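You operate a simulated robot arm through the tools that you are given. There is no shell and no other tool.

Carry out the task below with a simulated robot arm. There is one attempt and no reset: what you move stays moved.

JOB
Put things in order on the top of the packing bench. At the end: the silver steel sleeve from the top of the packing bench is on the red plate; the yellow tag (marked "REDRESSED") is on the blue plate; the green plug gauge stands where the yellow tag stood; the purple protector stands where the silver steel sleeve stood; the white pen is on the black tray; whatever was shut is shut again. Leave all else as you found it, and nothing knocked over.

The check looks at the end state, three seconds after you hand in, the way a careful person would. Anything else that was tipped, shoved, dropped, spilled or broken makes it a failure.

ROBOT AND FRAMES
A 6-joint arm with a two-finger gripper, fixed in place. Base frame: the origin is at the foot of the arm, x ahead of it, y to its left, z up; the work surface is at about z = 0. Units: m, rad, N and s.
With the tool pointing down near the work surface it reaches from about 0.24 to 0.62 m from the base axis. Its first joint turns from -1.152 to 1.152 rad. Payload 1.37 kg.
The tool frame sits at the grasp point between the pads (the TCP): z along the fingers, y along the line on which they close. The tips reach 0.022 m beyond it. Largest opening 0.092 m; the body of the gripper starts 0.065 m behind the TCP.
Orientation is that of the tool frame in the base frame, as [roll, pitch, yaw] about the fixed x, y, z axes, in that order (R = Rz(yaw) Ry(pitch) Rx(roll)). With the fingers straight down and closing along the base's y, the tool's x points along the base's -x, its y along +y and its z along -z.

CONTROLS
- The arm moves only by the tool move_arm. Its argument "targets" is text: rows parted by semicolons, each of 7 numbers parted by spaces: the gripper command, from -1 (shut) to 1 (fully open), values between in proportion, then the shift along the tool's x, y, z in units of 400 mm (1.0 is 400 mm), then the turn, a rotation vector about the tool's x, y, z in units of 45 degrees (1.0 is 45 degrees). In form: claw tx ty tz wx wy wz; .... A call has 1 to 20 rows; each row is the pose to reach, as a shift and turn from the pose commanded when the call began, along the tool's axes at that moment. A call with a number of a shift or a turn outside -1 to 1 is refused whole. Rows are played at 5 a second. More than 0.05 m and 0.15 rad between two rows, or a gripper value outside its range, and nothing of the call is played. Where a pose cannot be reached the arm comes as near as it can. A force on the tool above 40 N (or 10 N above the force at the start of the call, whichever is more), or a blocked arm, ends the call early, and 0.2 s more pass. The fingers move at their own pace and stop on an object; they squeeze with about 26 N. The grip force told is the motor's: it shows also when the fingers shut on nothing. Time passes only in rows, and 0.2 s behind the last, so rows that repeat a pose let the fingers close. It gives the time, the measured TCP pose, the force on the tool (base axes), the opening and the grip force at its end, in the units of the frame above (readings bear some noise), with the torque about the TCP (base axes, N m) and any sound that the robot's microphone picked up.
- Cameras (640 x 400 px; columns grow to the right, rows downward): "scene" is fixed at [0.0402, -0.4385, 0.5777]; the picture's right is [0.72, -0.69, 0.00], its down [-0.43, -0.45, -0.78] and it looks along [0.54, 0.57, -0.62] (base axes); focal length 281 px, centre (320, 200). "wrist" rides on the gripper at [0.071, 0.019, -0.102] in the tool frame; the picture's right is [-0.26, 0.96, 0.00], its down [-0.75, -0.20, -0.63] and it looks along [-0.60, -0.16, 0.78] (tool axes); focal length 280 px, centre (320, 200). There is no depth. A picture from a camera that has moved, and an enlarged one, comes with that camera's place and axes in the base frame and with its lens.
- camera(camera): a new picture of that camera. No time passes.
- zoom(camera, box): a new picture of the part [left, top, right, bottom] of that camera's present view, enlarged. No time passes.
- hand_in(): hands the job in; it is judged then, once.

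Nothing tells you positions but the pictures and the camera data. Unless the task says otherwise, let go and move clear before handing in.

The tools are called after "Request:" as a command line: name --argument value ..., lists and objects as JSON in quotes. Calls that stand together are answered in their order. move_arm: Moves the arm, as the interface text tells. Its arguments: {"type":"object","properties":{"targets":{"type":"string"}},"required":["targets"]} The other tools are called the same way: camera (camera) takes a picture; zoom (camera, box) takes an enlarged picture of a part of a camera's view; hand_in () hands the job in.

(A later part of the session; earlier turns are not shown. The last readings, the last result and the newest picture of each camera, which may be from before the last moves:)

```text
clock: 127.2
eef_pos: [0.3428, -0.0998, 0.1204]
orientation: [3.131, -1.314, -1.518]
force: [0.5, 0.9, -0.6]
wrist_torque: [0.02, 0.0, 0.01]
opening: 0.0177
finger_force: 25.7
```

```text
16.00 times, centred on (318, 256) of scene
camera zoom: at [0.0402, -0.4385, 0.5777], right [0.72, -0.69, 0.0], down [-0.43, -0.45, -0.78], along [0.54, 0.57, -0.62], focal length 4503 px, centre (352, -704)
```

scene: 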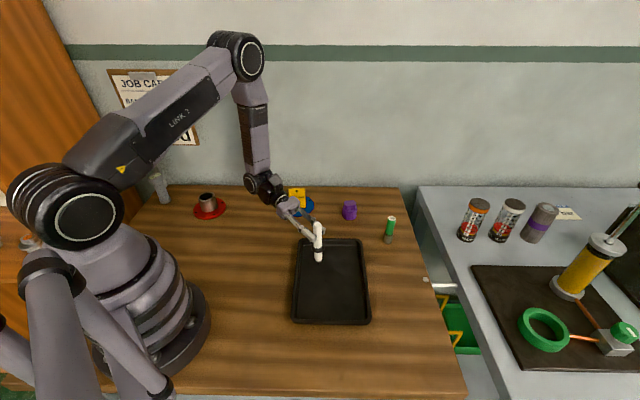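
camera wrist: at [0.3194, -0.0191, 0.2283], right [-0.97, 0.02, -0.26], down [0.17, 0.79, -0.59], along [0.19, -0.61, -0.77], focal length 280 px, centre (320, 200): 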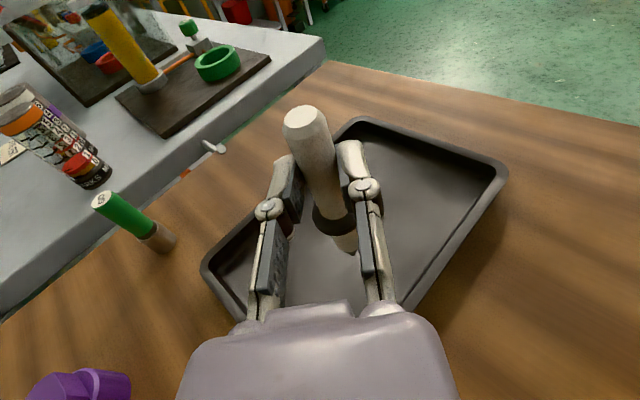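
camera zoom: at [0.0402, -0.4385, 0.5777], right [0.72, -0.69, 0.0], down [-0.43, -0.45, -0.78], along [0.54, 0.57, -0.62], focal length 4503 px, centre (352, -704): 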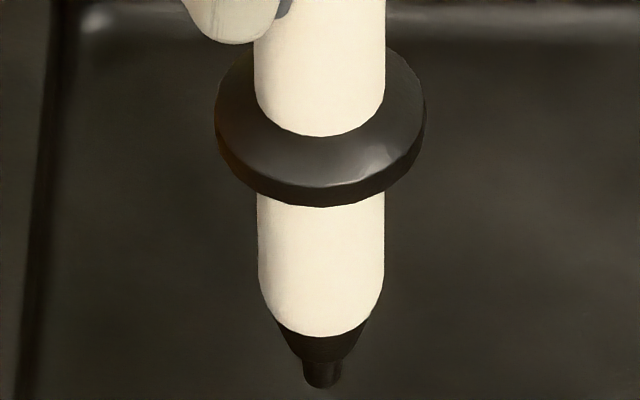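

Request:
move_arm --targets "-1 -0.005 0 0.0013 0 0 0; -1 -0.0097 0 0.0026 0 0 0; -1 -0.0097 0 0.0026 0 0 0"

Request:
move_arm --targets "-1 -0.0024 0 0.00064 0 0 0; -1 -0.0048 0 0.00128 0 0 0; -1 -0.0048 0 0.00128 0 0 0"

```text
clock: 128.0
eef_pos: [0.3435, -0.1003, 0.1156]
orientation: [3.129, -1.314, -1.517]
force: [0.5, -0.2, -0.5]
wrist_torque: [0.01, -0.01, -0.01]
opening: 0.0178
finger_force: 26.1
```

```text
clock: 128.8
eef_pos: [0.3416, -0.1009, 0.1145]
orientation: [3.131, -1.316, -1.519]
force: [-0.1, -0.5, -0.4]
wrist_torque: [0.03, 0.0, -0.01]
opening: 0.0177
finger_force: 26.0
```

Request:
move_arm --targets "-1 -0.0024 0 0.00064 0 0 0; -1 -0.0024 0 0.00064 0 0 0"

Request:
move_arm --targets "-1 -0.0024 0 0.00064 0 0 0; -1 -0.0024 0 0.00064 0 0 0"

Request:
zoom --camera "scene" --box '[298, 250, 338, 275]'

```text
clock: 129.4
eef_pos: [0.342, -0.1001, 0.1128]
orientation: [3.13, -1.313, -1.517]
force: [-0.4, -0.2, 0.0]
wrist_torque: [-0.01, 0.01, 0.01]
opening: 0.0175
finger_force: 26.2
```

```text
clock: 130.0
eef_pos: [0.3428, -0.1004, 0.1119]
orientation: [3.128, -1.315, -1.518]
force: [-0.3, 0.4, -0.4]
wrist_torque: [0.02, -0.02, 0.01]
opening: 0.0176
finger_force: 26.0
```

```text
16.00 times, centred on (318, 262) of scene
camera zoom: at [0.0402, -0.4385, 0.5777], right [0.72, -0.69, 0.0], down [-0.43, -0.45, -0.78], along [0.54, 0.57, -0.62], focal length 4503 px, centre (352, -800)
```

zoom: 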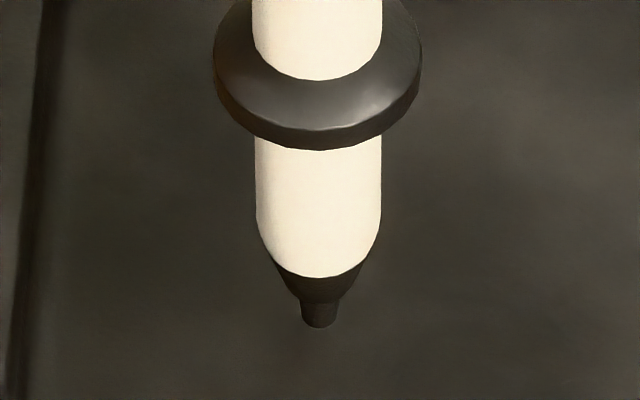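

Request:
move_arm --targets "-1 -0.0012 0 0.0003 0 0 0; -1 -0.0012 0 0.0003 0 0 0"

Request:
move_arm --targets "-1 -0.0012 0 0.0003 0 0 0; -1 -0.0012 0 0.0003 0 0 0"

Request:
move_arm --targets "-1 -0.0012 0 0.0003 0 0 0; -1 -0.0012 0 0.0003 0 0 0"

```text
clock: 130.6
eef_pos: [0.343, -0.1005, 0.111]
orientation: [3.128, -1.315, -1.519]
force: [-0.3, 1.0, -0.6]
wrist_torque: [0.01, -0.02, 0.02]
opening: 0.0176
finger_force: 26.0
```

```text
clock: 131.2
eef_pos: [0.3424, -0.0996, 0.1112]
orientation: [3.129, -1.314, -1.518]
force: [0.5, -0.7, 0.5]
wrist_torque: [0.02, -0.02, -0.01]
opening: 0.0177
finger_force: 25.7
```

```text
clock: 131.8
eef_pos: [0.3427, -0.0997, 0.1097]
orientation: [3.13, -1.314, -1.518]
force: [0.5, -0.5, -0.6]
wrist_torque: [0.01, 0.01, -0.03]
opening: 0.0177
finger_force: 25.7
```

Request:
move_arm --targets "-1 -0.0012 0 0.0003 0 0 0; -1 -0.0012 0 0.0003 0 0 0"

Request:
move_arm --targets "-1 -0.0012 0 0.0003 0 0 0; -1 -0.0012 0 0.0003 0 0 0"

Request:
zoom --camera "scene" --box '[298, 250, 338, 275]'

```text
clock: 132.4
eef_pos: [0.3424, -0.0995, 0.1105]
orientation: [3.13, -1.315, -1.519]
force: [0.3, 0.2, -1.0]
wrist_torque: [0.01, -0.01, 0.02]
opening: 0.0178
finger_force: 25.8
```

```text
clock: 133.0
eef_pos: [0.3424, -0.0999, 0.1095]
orientation: [3.13, -1.315, -1.518]
force: [0.3, -0.9, -0.4]
wrist_torque: [0.0, -0.04, 0.01]
opening: 0.0177
finger_force: 25.7
```

```text
16.00 times, centred on (318, 262) of scene
camera zoom: at [0.0402, -0.4385, 0.5777], right [0.72, -0.69, 0.0], down [-0.43, -0.45, -0.78], along [0.54, 0.57, -0.62], focal length 4503 px, centre (352, -800)
```

zoom: 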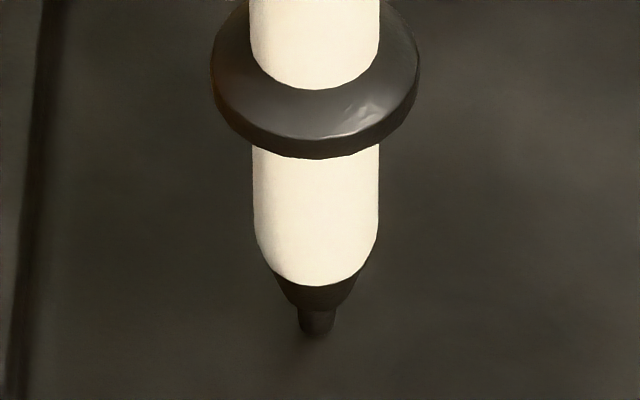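

Request:
move_arm --targets "-1 -0.0012 0 0.0003 0 0 0; -1 -0.0012 0 0.0003 0 0 0"

Request:
move_arm --targets "-1 -0.0012 0 0.0003 0 0 0; -1 -0.0012 0 0.0003 0 0 0"

Request:
move_arm --targets "-1 -0.0012 0 0.0003 0 0 0; -1 -0.0012 0 0.0003 0 0 0"

```text
clock: 133.6
eef_pos: [0.3425, -0.1011, 0.1095]
orientation: [3.13, -1.314, -1.519]
force: [-0.4, 0.3, 0.2]
wrist_torque: [0.04, 0.02, 0.03]
opening: 0.0176
finger_force: 25.4
```

```text
clock: 134.2
eef_pos: [0.3421, -0.1008, 0.1109]
orientation: [3.13, -1.315, -1.518]
force: [0.4, -0.8, 0.1]
wrist_torque: [0.01, -0.03, 0.01]
opening: 0.0176
finger_force: 25.7
```

```text
clock: 134.8
eef_pos: [0.3428, -0.0997, 0.1082]
orientation: [3.128, -1.319, -1.518]
force: [-0.3, 0.2, 2.0]
wrist_torque: [-0.09, 0.02, 0.03]
opening: 0.0172
finger_force: 25.6
```

Light contact of about 2 N. I'll back off a quarter millimetre so there is no preload on the nib.

Request:
move_arm --targets "-1 0.0006 0 -0.00015 0 0 0; -1 0.0006 0 -0.00015 0 0 0; -1 0.0006 0 -0.00015 0 0 0"

Request:
zoom --camera "scene" --box '[298, 226, 338, 251]'

Request:
zoom --camera "scene" --box '[298, 250, 338, 275]'

Request:
zoom --camera "wrist" --box '[270, 95, 376, 161]'

Request:
zoom --camera "wrist" --box '[290, 195, 396, 261]'

```text
clock: 135.6
eef_pos: [0.3428, -0.0992, 0.1094]
orientation: [3.129, -1.314, -1.519]
force: [0.3, -0.3, 0.0]
wrist_torque: [0.02, 0.04, 0.04]
opening: 0.0175
finger_force: 25.5
```

```text
16.00 times, centred on (318, 238) of scene
camera zoom: at [0.0402, -0.4385, 0.5777], right [0.72, -0.69, 0.0], down [-0.43, -0.45, -0.78], along [0.54, 0.57, -0.62], focal length 4503 px, centre (352, -416)
```

zoom: 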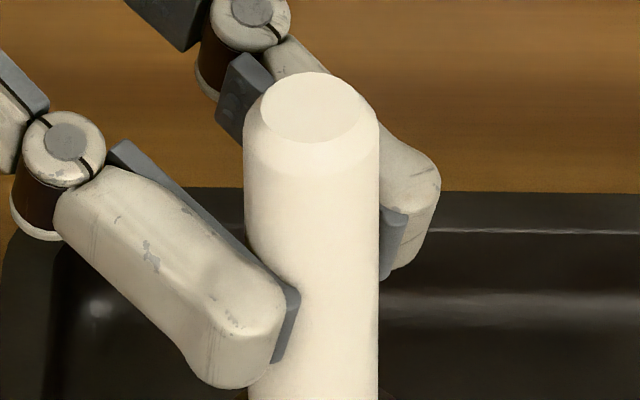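

```text
16.00 times, centred on (318, 262) of scene
camera zoom: at [0.0402, -0.4385, 0.5777], right [0.72, -0.69, 0.0], down [-0.43, -0.45, -0.78], along [0.54, 0.57, -0.62], focal length 4503 px, centre (352, -800)
```

zoom: 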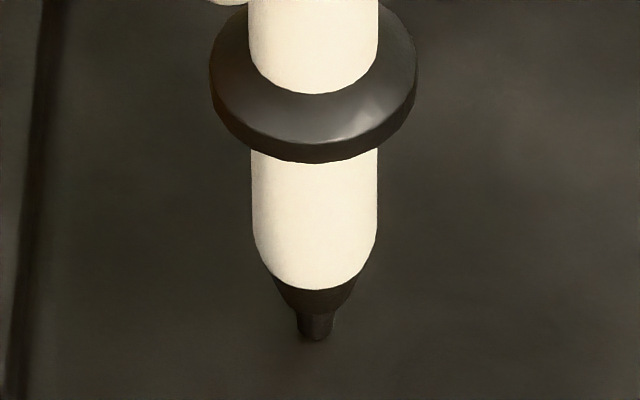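

```text
6.04 times, centred on (323, 128) of wrist
camera zoom: at [0.3196, -0.0209, 0.2046], right [-0.97, 0.03, -0.25], down [0.17, 0.8, -0.57], along [0.19, -0.59, -0.78], focal length 1693 px, centre (302, 635)
```

zoom: 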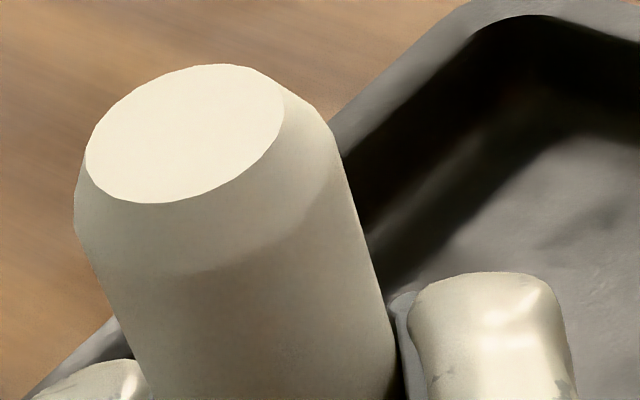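

```text
6.04 times, centred on (343, 228) of wrist
camera zoom: at [0.3196, -0.0209, 0.2046], right [-0.97, 0.03, -0.25], down [0.17, 0.8, -0.57], along [0.19, -0.59, -0.78], focal length 1693 px, centre (181, 31)
```

zoom: 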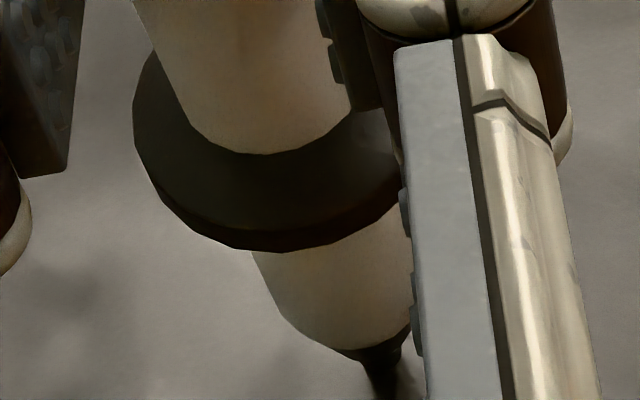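

The pen is plumb with the nib just at the floor and no preload. Now I'll ease the grip in fine steps.

Request:
move_arm --targets "-0.7 0 0 0 0 0 0; -0.66 0 0 0 0 0 0; -0.645 0 0 0 0 0 0; -0.64 0 0 0 0 0 0; -0.635 0 0 0 0 0 0; -0.63 0 0 0 0 0 0; -0.625 0 0 0 0 0 0; -0.62 0 0 0 0 0 0"

Request:
zoom --camera "scene" --box '[298, 226, 338, 251]'

Request:
zoom --camera "scene" --box '[298, 250, 338, 275]'

Request:
zoom --camera "wrist" --box '[250, 90, 410, 260]'

```text
clock: 137.4
eef_pos: [0.3411, -0.1004, 0.1091]
orientation: [3.129, -1.315, -1.517]
force: [0.2, -0.6, 0.9]
wrist_torque: [0.05, -0.03, -0.01]
opening: 0.0182
finger_force: 8.6
```

```text
16.00 times, centred on (318, 238) of scene
camera zoom: at [0.0402, -0.4385, 0.5777], right [0.72, -0.69, 0.0], down [-0.43, -0.45, -0.78], along [0.54, 0.57, -0.62], focal length 4503 px, centre (352, -416)
```

zoom: 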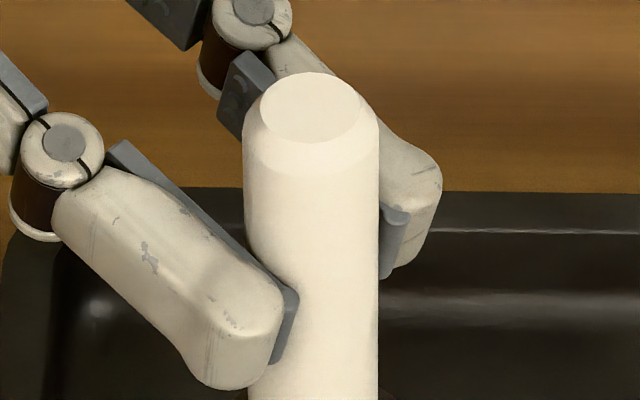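

```text
16.00 times, centred on (318, 262) of scene
camera zoom: at [0.0402, -0.4385, 0.5777], right [0.72, -0.69, 0.0], down [-0.43, -0.45, -0.78], along [0.54, 0.57, -0.62], focal length 4503 px, centre (352, -800)
```

zoom: 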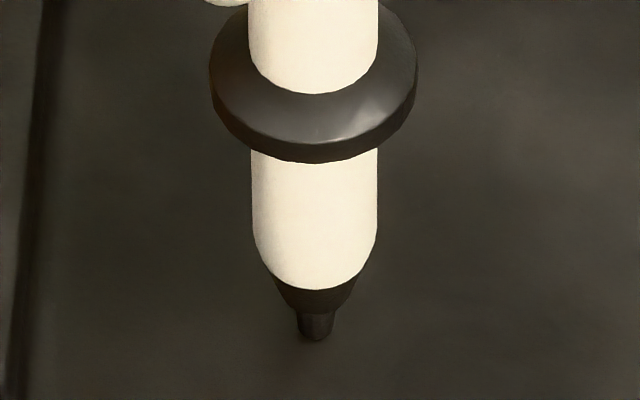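

```text
2.35 times, centred on (330, 175) of wrist
camera zoom: at [0.3196, -0.0209, 0.2047], right [-0.97, 0.03, -0.25], down [0.17, 0.8, -0.57], along [0.19, -0.6, -0.78], focal length 660 px, centre (296, 259)
```

zoom: 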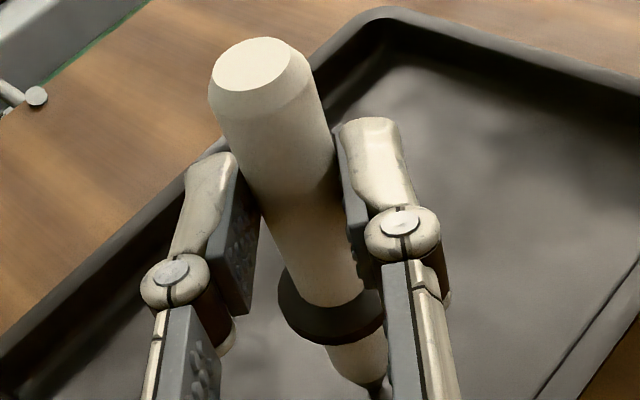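

Grip force is down to 8.6 N and the pen hasn't moved. Continuing the slow release.

Request:
move_arm --targets "-0.615 0 0 0 0 0 0; -0.61 0 0 0 0 0 0; -0.605 0 0 0 0 0 0; -0.6 0 0 0 0 0 0"

Request:
zoom --camera "scene" --box '[298, 226, 338, 251]'

Request:
zoom --camera "scene" --box '[298, 250, 338, 275]'

```text
clock: 138.4
eef_pos: [0.3421, -0.0995, 0.1085]
orientation: [3.13, -1.314, -1.518]
force: [0.6, -0.4, -0.7]
wrist_torque: [0.0, -0.03, 0.0]
opening: 0.0187
finger_force: 0.0
```

```text
16.00 times, centred on (318, 238) of scene
camera zoom: at [0.0402, -0.4385, 0.5777], right [0.72, -0.69, 0.0], down [-0.43, -0.45, -0.78], along [0.54, 0.57, -0.62], focal length 4503 px, centre (352, -416)
```

zoom: 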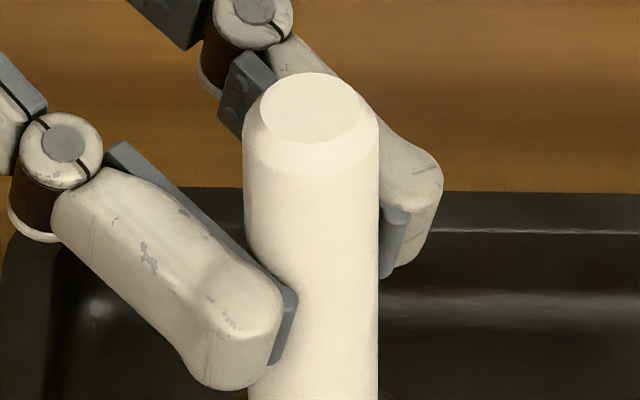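

```text
16.00 times, centred on (318, 262) of scene
camera zoom: at [0.0402, -0.4385, 0.5777], right [0.72, -0.69, 0.0], down [-0.43, -0.45, -0.78], along [0.54, 0.57, -0.62], focal length 4503 px, centre (352, -800)
```

zoom: 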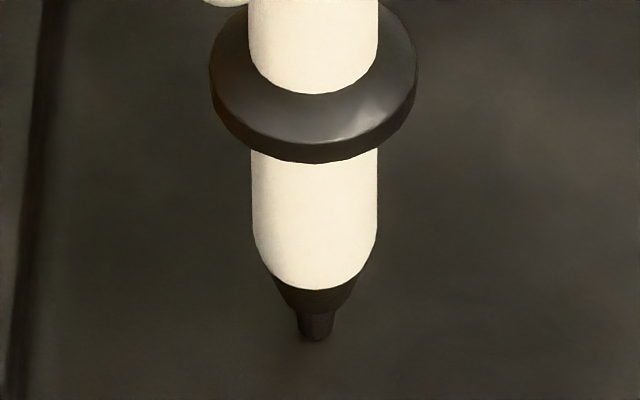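

Grip force is zero and the pen stands in place. A hair wider, then I'll check again.

Request:
move_arm --targets "-0.598 0 0 0 0 0 0; -0.595 0 0 0 0 0 0; -0.592 0 0 0 0 0 0; -0.59 0 0 0 0 0 0"

Request:
zoom --camera "scene" --box '[298, 226, 338, 251]'

Request:
zoom --camera "wrist" --box '[250, 90, 410, 260]'

```text
clock: 139.4
eef_pos: [0.3423, -0.0993, 0.1079]
orientation: [3.128, -1.315, -1.519]
force: [-0.2, -0.1, 0.3]
wrist_torque: [-0.02, 0.02, 0.0]
opening: 0.0188
finger_force: 0.2
```

```text
16.00 times, centred on (318, 238) of scene
camera zoom: at [0.0402, -0.4385, 0.5777], right [0.72, -0.69, 0.0], down [-0.43, -0.45, -0.78], along [0.54, 0.57, -0.62], focal length 4503 px, centre (352, -416)
```

zoom: 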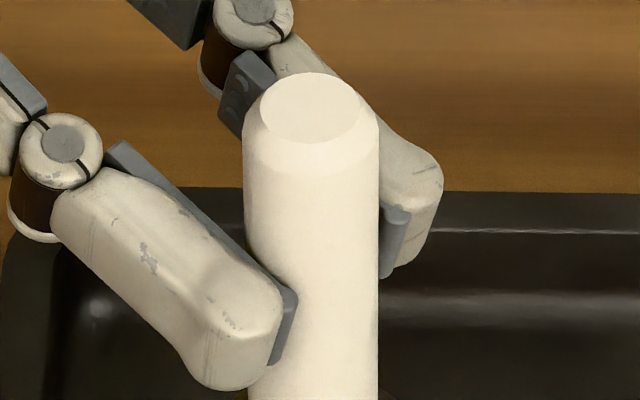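

```text
2.35 times, centred on (330, 175) of wrist
camera zoom: at [0.3196, -0.0209, 0.2047], right [-0.97, 0.03, -0.25], down [0.17, 0.8, -0.57], along [0.19, -0.6, -0.78], focal length 660 px, centre (296, 259)
```

zoom: 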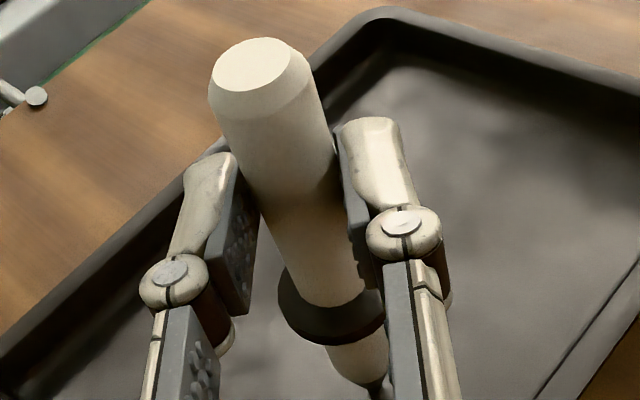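

Request:
move_arm --targets "-0.587 0 0 0 0 0 0; -0.584 0 0 0 0 0 0; -0.581 0 0 0 0 0 0; -0.578 0 0 0 0 0 0; -0.575 0 0 0 0 0 0"

Request:
zoom --camera "scene" --box '[298, 226, 338, 251]'

Request:
zoom --camera "wrist" --box '[250, 90, 410, 260]'

```text
clock: 140.6
eef_pos: [0.3427, -0.0999, 0.1086]
orientation: [3.129, -1.315, -1.519]
force: [0.1, -0.6, 0.2]
wrist_torque: [-0.02, 0.02, 0.03]
opening: 0.0193
finger_force: 0.1
```

```text
16.00 times, centred on (318, 238) of scene
camera zoom: at [0.0402, -0.4385, 0.5777], right [0.72, -0.69, 0.0], down [-0.43, -0.45, -0.78], along [0.54, 0.57, -0.62], focal length 4503 px, centre (352, -416)
```

zoom: 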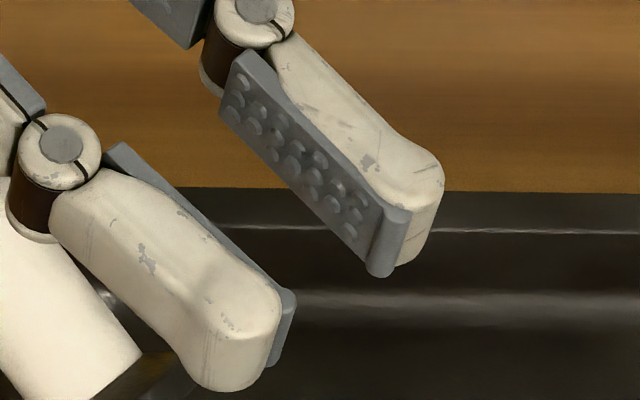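

```text
2.35 times, centred on (330, 175) of wrist
camera zoom: at [0.3196, -0.0209, 0.2046], right [-0.97, 0.03, -0.25], down [0.17, 0.8, -0.57], along [0.19, -0.6, -0.78], focal length 660 px, centre (296, 259)
```

zoom: 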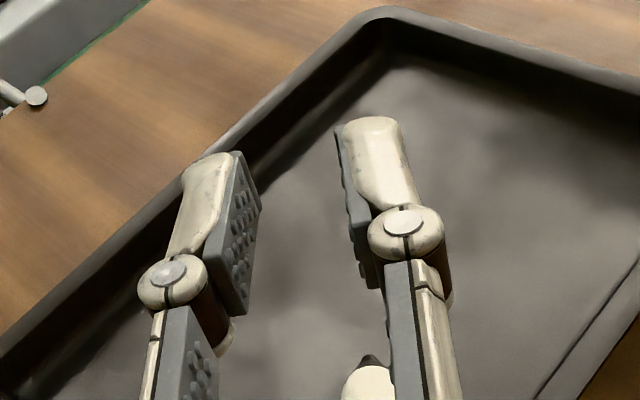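

The pen fell again, this time toward the hand. I'll look at where it is before moving anything.

Request:
camera --camera "scene"

Request:
zoom --camera "scene" --box '[250, 190, 362, 290]'

Request:
camera --camera "wrist"

```text
taken
```

scene: 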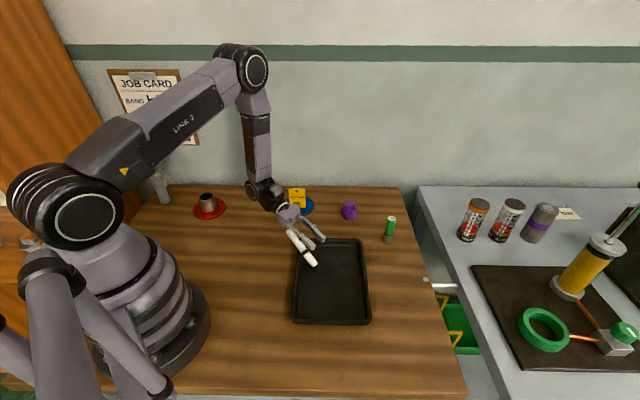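

```text
4.00 times, centred on (306, 240) of scene
camera zoom: at [0.0402, -0.4385, 0.5777], right [0.72, -0.69, 0.0], down [-0.43, -0.45, -0.78], along [0.54, 0.57, -0.62], focal length 1126 px, centre (376, 40)
```

zoom: 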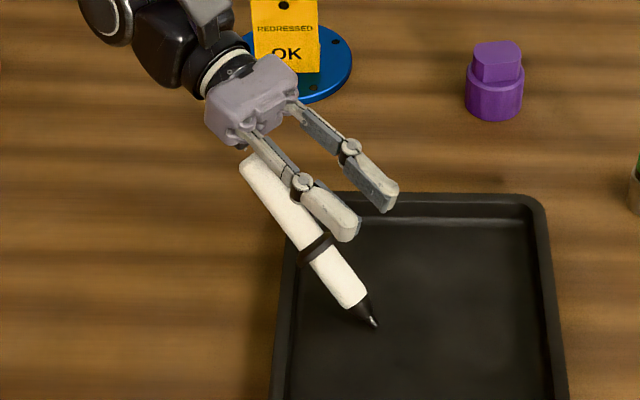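

```text
taken
camera wrist: at [0.3196, -0.0209, 0.2046], right [-0.97, 0.03, -0.25], down [0.17, 0.8, -0.57], along [0.19, -0.6, -0.78], focal length 280 px, centre (320, 200)
```

wrist: 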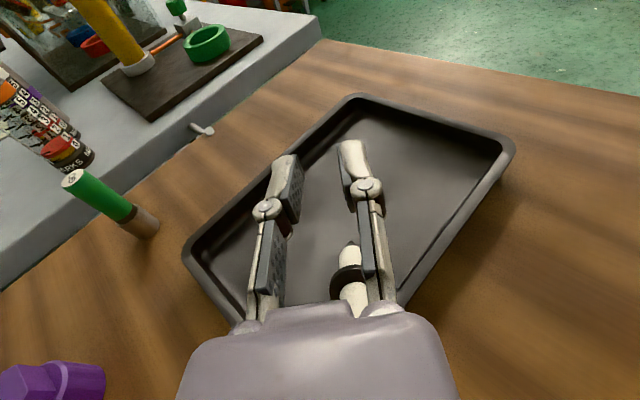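

The pen is leaning at about 45° with its nib in the tray and its tail against the hand. I'll lower the hand slowly so it comes down gently onto the rim instead of dropping.

Request:
move_arm --targets "-0.575 -0.012 0 0.0032 0 0 0; -0.575 -0.024 0 0.0064 0 0 0; -0.575 -0.036 0 0.0096 0 0 0; -0.575 -0.048 0 0.0128 0 0 0; -0.575 -0.048 0 0.0128 0 0 0"

Request:
zoom --camera "scene" --box '[250, 190, 362, 290]'

Request:
camera --camera "wrist"

```text
clock: 141.8
eef_pos: [0.3422, -0.1003, 0.0892]
orientation: [3.131, -1.314, -1.519]
force: [-0.1, -0.3, -0.5]
wrist_torque: [0.01, 0.01, -0.02]
opening: 0.0196
finger_force: 0.0
```

```text
4.00 times, centred on (306, 240) of scene
camera zoom: at [0.0402, -0.4385, 0.5777], right [0.72, -0.69, 0.0], down [-0.43, -0.45, -0.78], along [0.54, 0.57, -0.62], focal length 1126 px, centre (376, 40)
```

zoom: 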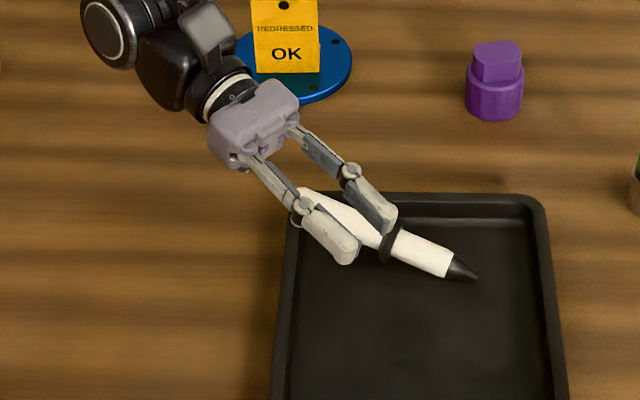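

```text
taken
camera wrist: at [0.3197, -0.0205, 0.1848], right [-0.97, 0.03, -0.25], down [0.17, 0.8, -0.57], along [0.19, -0.6, -0.78], focal length 280 px, centre (320, 200)
```

wrist: 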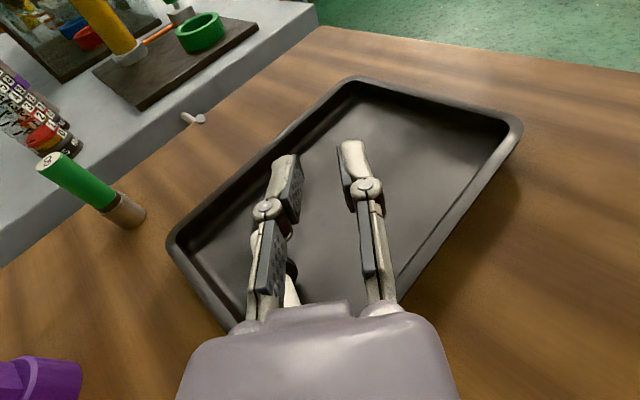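

The pen has settled in the far part of the tray, lying down. It clearly won't stand on that nib, so I'll retreat straight up and lay it neatly in the tray instead.

Request:
move_arm --targets "-0.5 0.03 0 -0.008 0 0 0; -0.4 0.12 0 -0.032 0 0 0; -0.4 0.22 0 -0.058 0 0 0; -0.4 0.32 0 -0.085 0 0 0; -0.4 0.42 0 -0.111 0 0 0; -0.4 0.5 0 -0.1325 0 0 0; -0.4 0.5 0 -0.1325 0 0 0"

Request:
camera --camera "scene"

Request:
zoom --camera "scene" --box '[280, 220, 392, 320]'

```text
clock: 143.4
eef_pos: [0.3435, -0.101, 0.2956]
orientation: [3.126, -1.315, -1.518]
force: [-0.2, -0.9, -0.3]
wrist_torque: [-0.01, 0.0, -0.02]
opening: 0.0278
finger_force: 0.0
```

```text
taken
```

scene: 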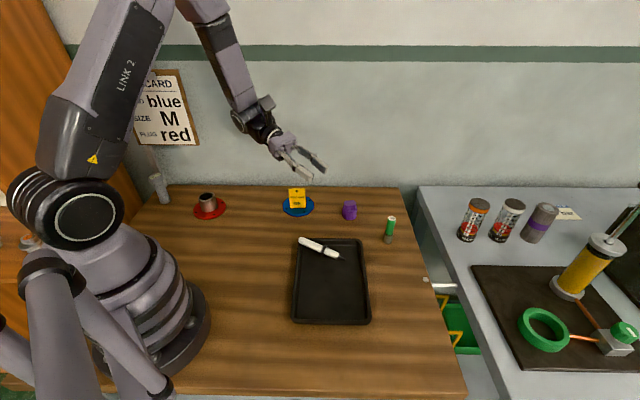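

```text
4.00 times, centred on (336, 270) of scene
camera zoom: at [0.0402, -0.4385, 0.5777], right [0.72, -0.69, 0.0], down [-0.43, -0.45, -0.78], along [0.54, 0.57, -0.62], focal length 1126 px, centre (256, -80)
```

zoom: 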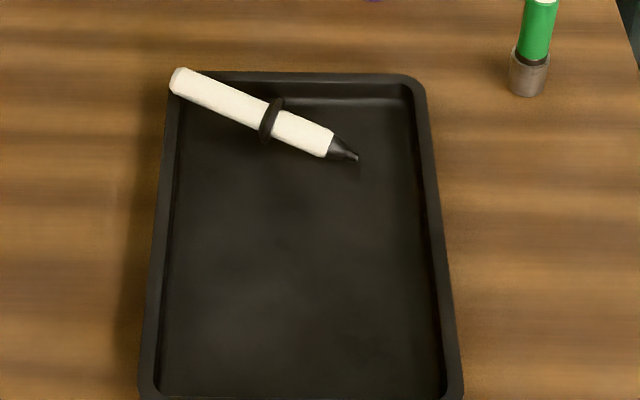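

The tray hasn't moved, and the pen lies across its far corner. I'll bring the tool back to vertical, then grip the pen between collar and nib and lay it along the tray's centre.

Request:
move_arm --targets "-0.217 0 0 0 0 -0.167 0; -0.217 0 0 0 0 -0.333 0; -0.217 0 0 0 0 -0.5 0; -0.217 0 0 0 0 -0.667 0; -0.217 0 0 0 0 -0.833 0; -0.217 0 0 0 0 -1 0; -0.217 0 0 0 0 -1 0"

Request:
move_arm --targets "-0.217 0 0 0 0 -0.167 0; -0.217 0 0 0 0 -0.333 0; -0.217 0 0 0 0 -0.5 0; -0.217 0 0 0 0 -0.674 0; -0.217 0 0 0 0 -0.674 0"

```text
clock: 145.0
eef_pos: [0.3431, -0.0986, 0.297]
orientation: [3.14, -0.527, -1.529]
force: [0.4, 0.0, 0.3]
wrist_torque: [0.01, 0.0, 0.01]
opening: 0.036
finger_force: 0.1
```

```text
clock: 146.2
eef_pos: [0.3424, -0.0994, 0.2957]
orientation: [3.137, 0.002, -1.53]
force: [-0.3, 1.2, 0.2]
wrist_torque: [0.0, 0.03, 0.0]
opening: 0.0361
finger_force: 0.2
```

Request:
move_arm --targets "-0.217 0.011 -0.043 0 0 0 -0.158; -0.217 0.022 -0.086 0 0 0 -0.317; -0.217 0.0328 -0.1294 0 0 0 -0.475; -0.217 0.0328 -0.1294 0.11 0 0 -0.475; -0.217 0.0328 -0.1294 0.22 0 0 -0.475; -0.217 0.0328 -0.1294 0.33 0 0 -0.475; -0.217 0.0328 -0.1294 0.4138 0 0 -0.475; -0.217 0.0328 -0.1294 0.4138 0 0 -0.475"

Request:
camera --camera "wrist"

Request:
zoom --camera "scene" --box '[280, 200, 408, 300]'

```text
clock: 148.0
eef_pos: [0.3935, -0.1099, 0.1299]
orientation: [3.138, 0.002, -1.157]
force: [0.3, 0.0, -0.5]
wrist_torque: [-0.02, 0.01, 0.0]
opening: 0.0363
finger_force: 0.0
```

```text
taken
camera wrist: at [0.4049, -0.1829, 0.2328], right [-0.99, -0.15, 0.0], down [-0.11, 0.77, 0.63], along [-0.1, 0.62, -0.78], focal length 280 px, centre (320, 200)
```

wrist: 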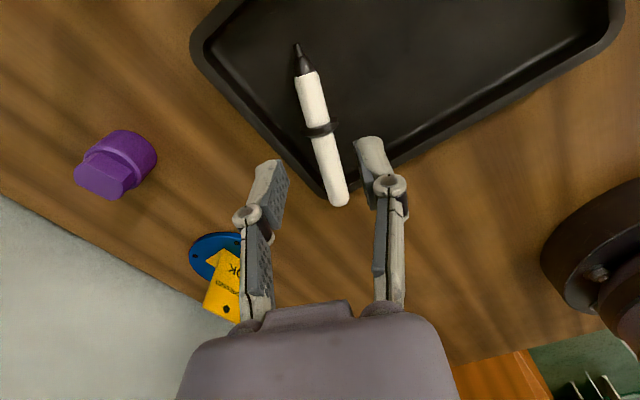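

```text
4.00 times, centred on (344, 250) of scene
camera zoom: at [0.0402, -0.4385, 0.5777], right [0.72, -0.69, 0.0], down [-0.43, -0.45, -0.78], along [0.54, 0.57, -0.62], focal length 1126 px, centre (224, 0)
```

zoom: 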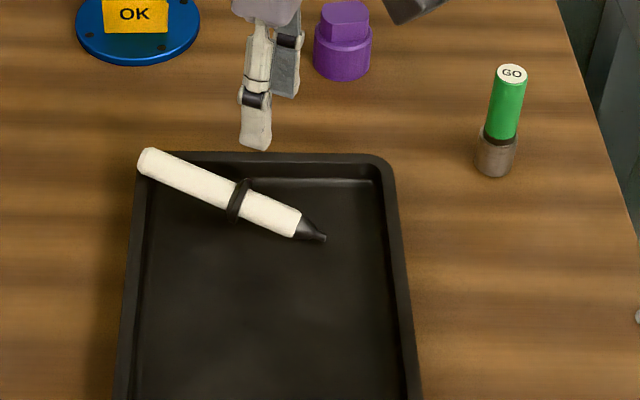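

The pen's lower section is about 4 mm to the side of the jaw centre. I'll adjust and descend for the grip.

Request:
move_arm --targets "-0.217 0.004 -0.01 0.06 0 0 0; -0.217 0.004 -0.01 0.12 0 0 0; -0.217 0.004 -0.01 0.18 0 0 0; -0.217 0.004 -0.01 0.22 0 0 0; -0.217 0.004 -0.01 0.24 0 0 0; -0.217 0.004 -0.01 0.24 0 0 0"

Request:
camera --camera "wrist"

Request:
zoom --camera "scene" --box '[290, 210, 386, 280]'

```text
clock: 149.4
eef_pos: [0.3972, -0.1114, 0.0343]
orientation: [3.141, 0.0, -1.157]
force: [0.8, 0.1, 0.8]
wrist_torque: [-0.01, 0.01, -0.02]
opening: 0.0361
finger_force: 0.1
```

```text
taken
camera wrist: at [0.4094, -0.1834, 0.1368], right [-0.99, -0.15, 0.0], down [-0.11, 0.77, 0.63], along [-0.1, 0.62, -0.78], focal length 280 px, centre (320, 200)
```

wrist: 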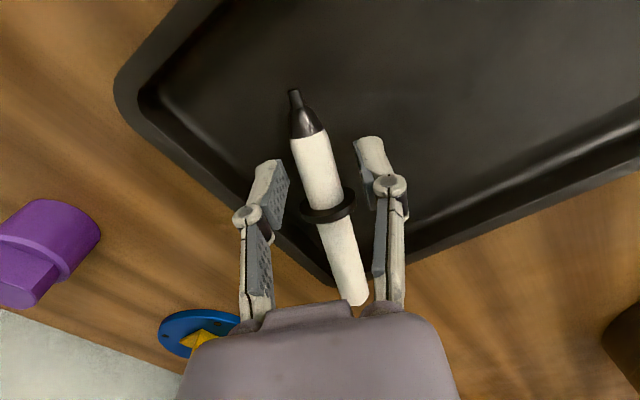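

```text
5.71 times, centred on (338, 245) of scene
camera zoom: at [0.0402, -0.4385, 0.5777], right [0.72, -0.69, 0.0], down [-0.43, -0.45, -0.78], along [0.54, 0.57, -0.62], focal length 1608 px, centre (217, -57)
```

zoom: 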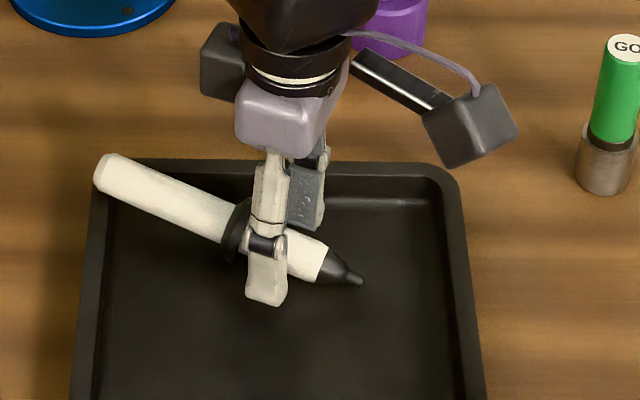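

Request:
move_arm --targets "-0.4 0 0 0 0 0 0; -0.55 0 0 0 0 0 0; -1 0 0 0 0 0 0; -1 0 0 0 0 0 0; -1 0 0 0 0 0 0; -1 0 0 0 0 0 0"

Request:
camera --camera "wrist"

Request:
zoom --camera "scene" --box '[290, 210, 386, 280]'

```text
clock: 150.8
eef_pos: [0.3989, -0.1098, 0.0331]
orientation: [3.136, 0.001, -1.157]
force: [1.4, 0.0, 0.1]
wrist_torque: [0.03, 0.01, 0.0]
opening: 0.0179
finger_force: 25.7
```

```text
taken
camera wrist: at [0.4093, -0.1834, 0.137], right [-0.99, -0.15, 0.0], down [-0.11, 0.77, 0.63], along [-0.1, 0.62, -0.78], focal length 280 px, centre (320, 200)
```

wrist: 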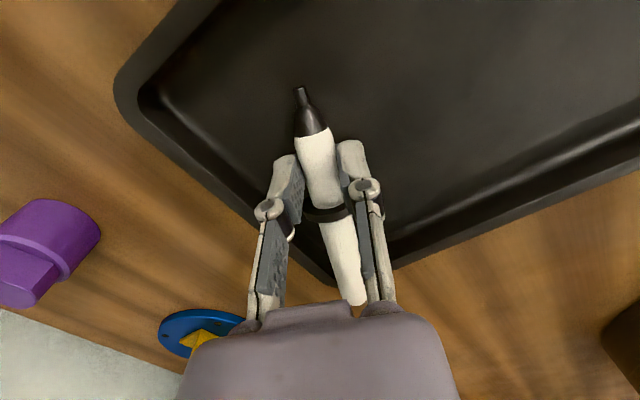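

```text
5.71 times, centred on (338, 245) of scene
camera zoom: at [0.0402, -0.4385, 0.5777], right [0.72, -0.69, 0.0], down [-0.43, -0.45, -0.78], along [0.54, 0.57, -0.62], focal length 1608 px, centre (217, -57)
```

zoom: 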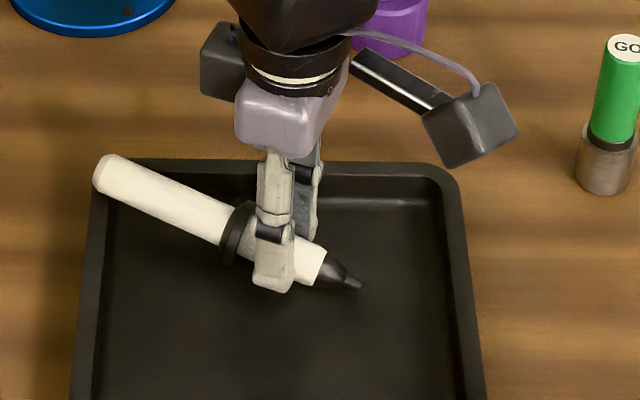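

Request:
move_arm --targets "-1 0 0 -0.04 0 0 0; -1 0 0 -0.12 0 0 0; -1 0 0 -0.2 0 0 0; -1 0.02 0.058 -0.2 0 0 0.16; -1 0.04 0.117 -0.2 0 0 0.32; -1 0.06 0.175 -0.2 0 0 0.48; -1 0.0812 0.2336 -0.2 0 0 0.64; -1 0.0812 0.2336 -0.2 0 0 0.8; -1 0.0812 0.2336 -0.2 0 0 0.95; -1 0.0812 0.2336 -0.2 0 0 0.95"

Request:
move_arm --targets "-1 0 0 0 0 0 0.18; -1 0 0 0 0 0 0.36; -1 0 0 0 0 0 0.55; -1 0 0 0 0 0 0.55"

Request:
camera --camera "scene"

Request:
zoom --camera "scene" --box '[270, 200, 398, 320]'

```text
clock: 153.0
eef_pos: [0.3265, -0.1778, 0.1141]
orientation: [3.139, -0.002, -1.904]
force: [-1.3, -0.1, -1.1]
wrist_torque: [-0.01, 0.03, 0.0]
opening: 0.0181
finger_force: 25.7
```

```text
clock: 154.0
eef_pos: [0.3254, -0.1769, 0.1149]
orientation: [3.14, -0.001, -2.338]
force: [0.3, -0.2, -0.6]
wrist_torque: [0.0, 0.0, -0.03]
opening: 0.018
finger_force: 25.8
```

```text
taken
```

scene: 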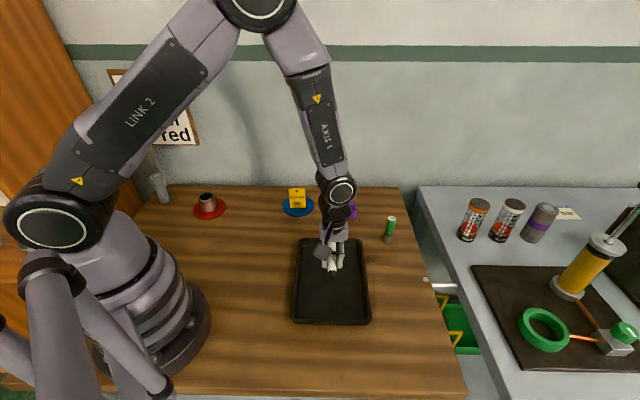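

```text
3.33 times, centred on (334, 260) of scene
camera zoom: at [0.0402, -0.4385, 0.5777], right [0.72, -0.69, 0.0], down [-0.43, -0.45, -0.78], along [0.54, 0.57, -0.62], focal length 938 px, centre (273, 0)
```

zoom: 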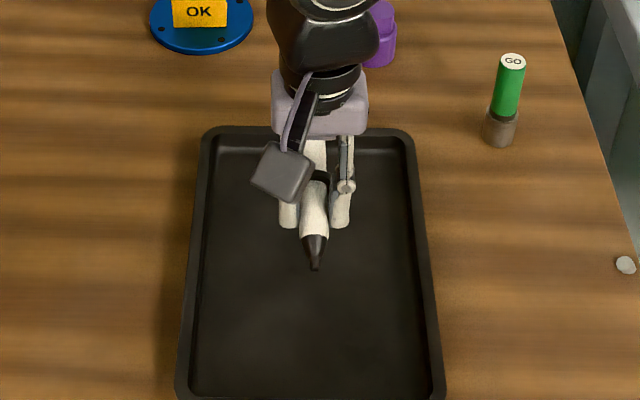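

Request:
move_arm --targets "-1 0 0 0.05 0 0.1 0; -1 0 0 0.1 0 0.2 0; -1 0 0 0.137 0 0.3 0; -1 0 0 0.16 0 0.3 0; -1 0 0 0.16 0 0.3 0"

Request:
zoom --camera "scene" --box '[290, 215, 386, 295]'

Request:
camera --camera "wrist"

```text
clock: 155.2
eef_pos: [0.326, -0.1761, 0.05]
orientation: [3.139, -0.236, -2.333]
force: [-0.6, 0.2, -0.7]
wrist_torque: [-0.03, 0.0, -0.02]
opening: 0.0178
finger_force: 26.1
```

```text
5.00 times, centred on (338, 255) of scene
camera zoom: at [0.0402, -0.4385, 0.5777], right [0.72, -0.69, 0.0], down [-0.43, -0.45, -0.78], along [0.54, 0.57, -0.62], focal length 1407 px, centre (230, -75)
```

zoom: 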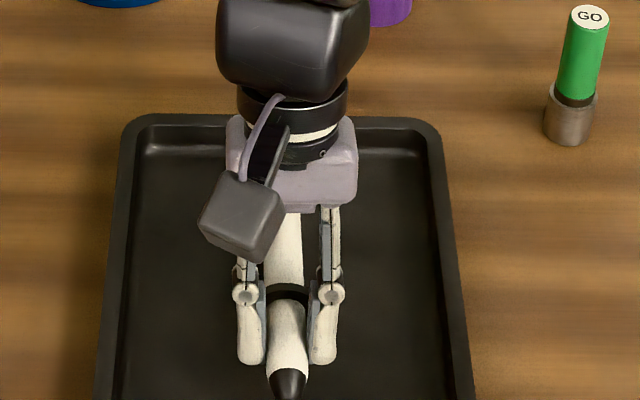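

```text
taken
camera wrist: at [0.2808, -0.1975, 0.167], right [-0.52, 0.85, -0.06], down [0.76, 0.49, 0.43], along [0.4, 0.18, -0.9], focal length 280 px, centre (320, 200)
```

wrist: 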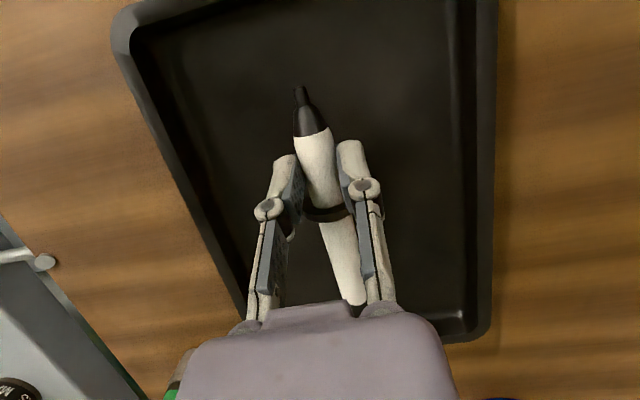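

Request:
move_arm --targets "-1 -0.0025 0 0.01 0 0 0; -1 -0.0047 0 0.0194 0 0 0; -1 -0.0047 0 0.0194 0 0 0"

Request:
move_arm --targets "-1 -0.0009 0 0.0036 0 0 0; -1 -0.0018 0 0.0073 0 0 0; -1 -0.0018 0 0.0073 0 0 0"

```text
clock: 156.0
eef_pos: [0.3257, -0.1778, 0.0422]
orientation: [3.14, -0.238, -2.333]
force: [-0.6, -0.1, -0.5]
wrist_torque: [0.0, 0.02, 0.01]
opening: 0.0176
finger_force: 26.3
```

```text
clock: 156.8
eef_pos: [0.3267, -0.1775, 0.0394]
orientation: [3.138, -0.237, -2.333]
force: [0.6, -0.4, -0.2]
wrist_torque: [0.0, 0.0, -0.01]
opening: 0.0179
finger_force: 26.0
```

Request:
move_arm --targets "-1 -0.0009 0 0.0036 0 0 0; -1 -0.0009 0 0.0036 0 0 0"

Request:
move_arm --targets "-1 -0.0009 0 0.0036 0 0 0; -1 -0.0009 0 0.0036 0 0 0"

Request:
zoom --camera "scene" --box '[300, 230, 364, 290]'

```text
clock: 157.4
eef_pos: [0.3258, -0.1784, 0.0373]
orientation: [3.141, -0.238, -2.332]
force: [-1.7, 1.0, 8.9]
wrist_torque: [0.14, -0.08, -0.01]
opening: 0.018
finger_force: 26.1
```

```text
clock: 158.0
eef_pos: [0.3254, -0.1782, 0.0381]
orientation: [3.139, -0.237, -2.337]
force: [-2.3, -4.2, 15.5]
wrist_torque: [0.09, -0.09, -0.02]
opening: 0.018
finger_force: 25.5
```

```text
6.67 times, centred on (332, 260) of scene
camera zoom: at [0.0401, -0.4384, 0.5777], right [0.72, -0.69, 0.0], down [-0.43, -0.45, -0.78], along [0.54, 0.57, -0.62], focal length 1876 px, centre (240, -200)
```

zoom: 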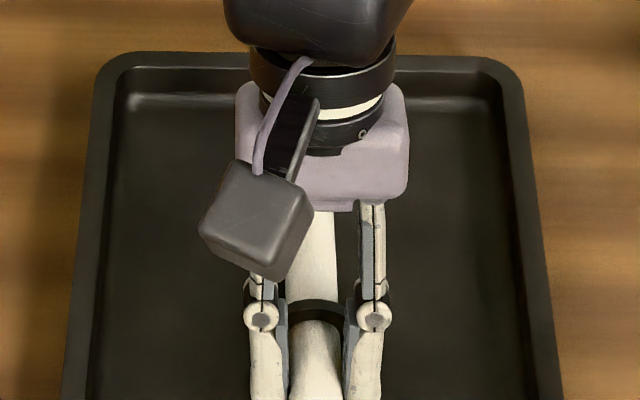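

Contact. I'll ease off slightly and release so the pen lies flat.

Request:
move_arm --targets "-1 0.0006 0 -0.0026 0 0 0; -1 0.0006 0 -0.0026 0 0 0; -0.55 0.0006 0 -0.0026 0 0 0; -0.4 0.0006 0 -0.0026 0 0 0; -0.2 0.0006 0 -0.0026 0 0 0; 0 0.0006 0 -0.0026 0 0 0; 0 0.0006 0 -0.0026 0 0 0; 0 0.0006 0 -0.0026 0 0 0"

Request:
camera --camera "wrist"

```text
clock: 159.8
eef_pos: [0.3255, -0.1767, 0.0369]
orientation: [3.139, -0.237, -2.332]
force: [1.0, -0.2, -0.4]
wrist_torque: [-0.02, 0.01, -0.02]
opening: 0.0458
finger_force: 0.0
```

```text
taken
camera wrist: at [0.2811, -0.1972, 0.1544], right [-0.52, 0.85, -0.06], down [0.76, 0.49, 0.43], along [0.4, 0.18, -0.9], focal length 280 px, centre (320, 200)
```

wrist: 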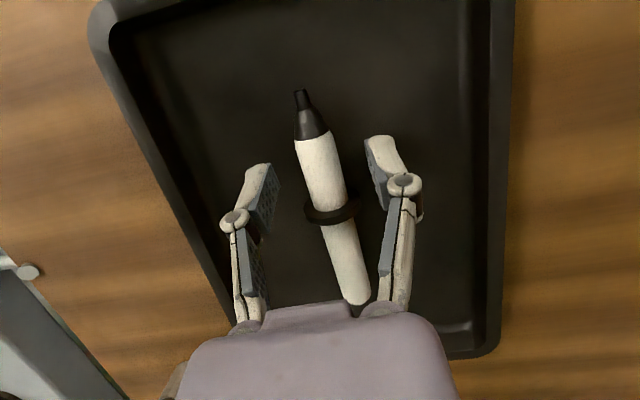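

The pen lies flat along the tray's centre line. I'll rise straight up, level the tool and inspect everything.

Request:
move_arm --targets "0 0.012 0 -0.05 0 0 0; 0 0.036 0 -0.15 0 0 0; 0 0.06 0 -0.25 0 -0.1 0; 0 0.085 0 -0.35 0 -0.2 0; 0 0.105 0 -0.44 0 -0.3 0; 0 0.12 0 -0.52 0 -0.3 0; 0 0.12 0 -0.52 0 -0.3 0"

Request:
camera --camera "scene"

Request:
zoom --camera "scene" --box '[276, 225, 388, 335]'

```text
clock: 161.4
eef_pos: [0.3279, -0.1752, 0.2509]
orientation: [3.138, -0.002, -2.334]
force: [-0.5, 0.3, -0.1]
wrist_torque: [-0.03, 0.02, -0.02]
opening: 0.0462
finger_force: 0.0
```

```text
taken
```

scene: 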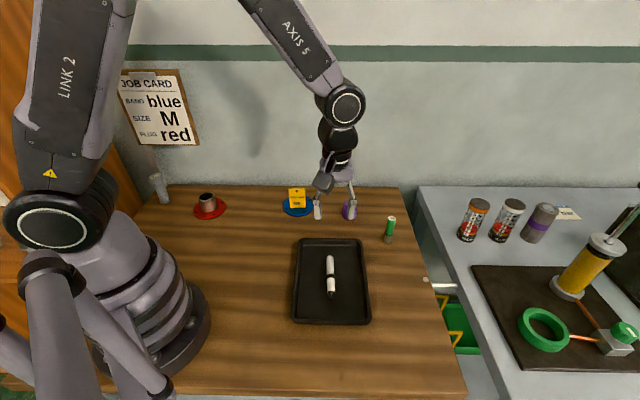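

```text
3.64 times, centred on (332, 280) of scene
camera zoom: at [0.0402, -0.4385, 0.5777], right [0.72, -0.69, 0.0], down [-0.43, -0.45, -0.78], along [0.54, 0.57, -0.62], focal length 1023 px, centre (276, -91)
```

zoom: 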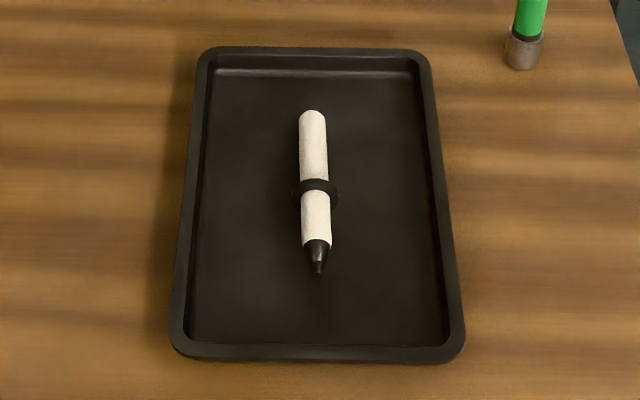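

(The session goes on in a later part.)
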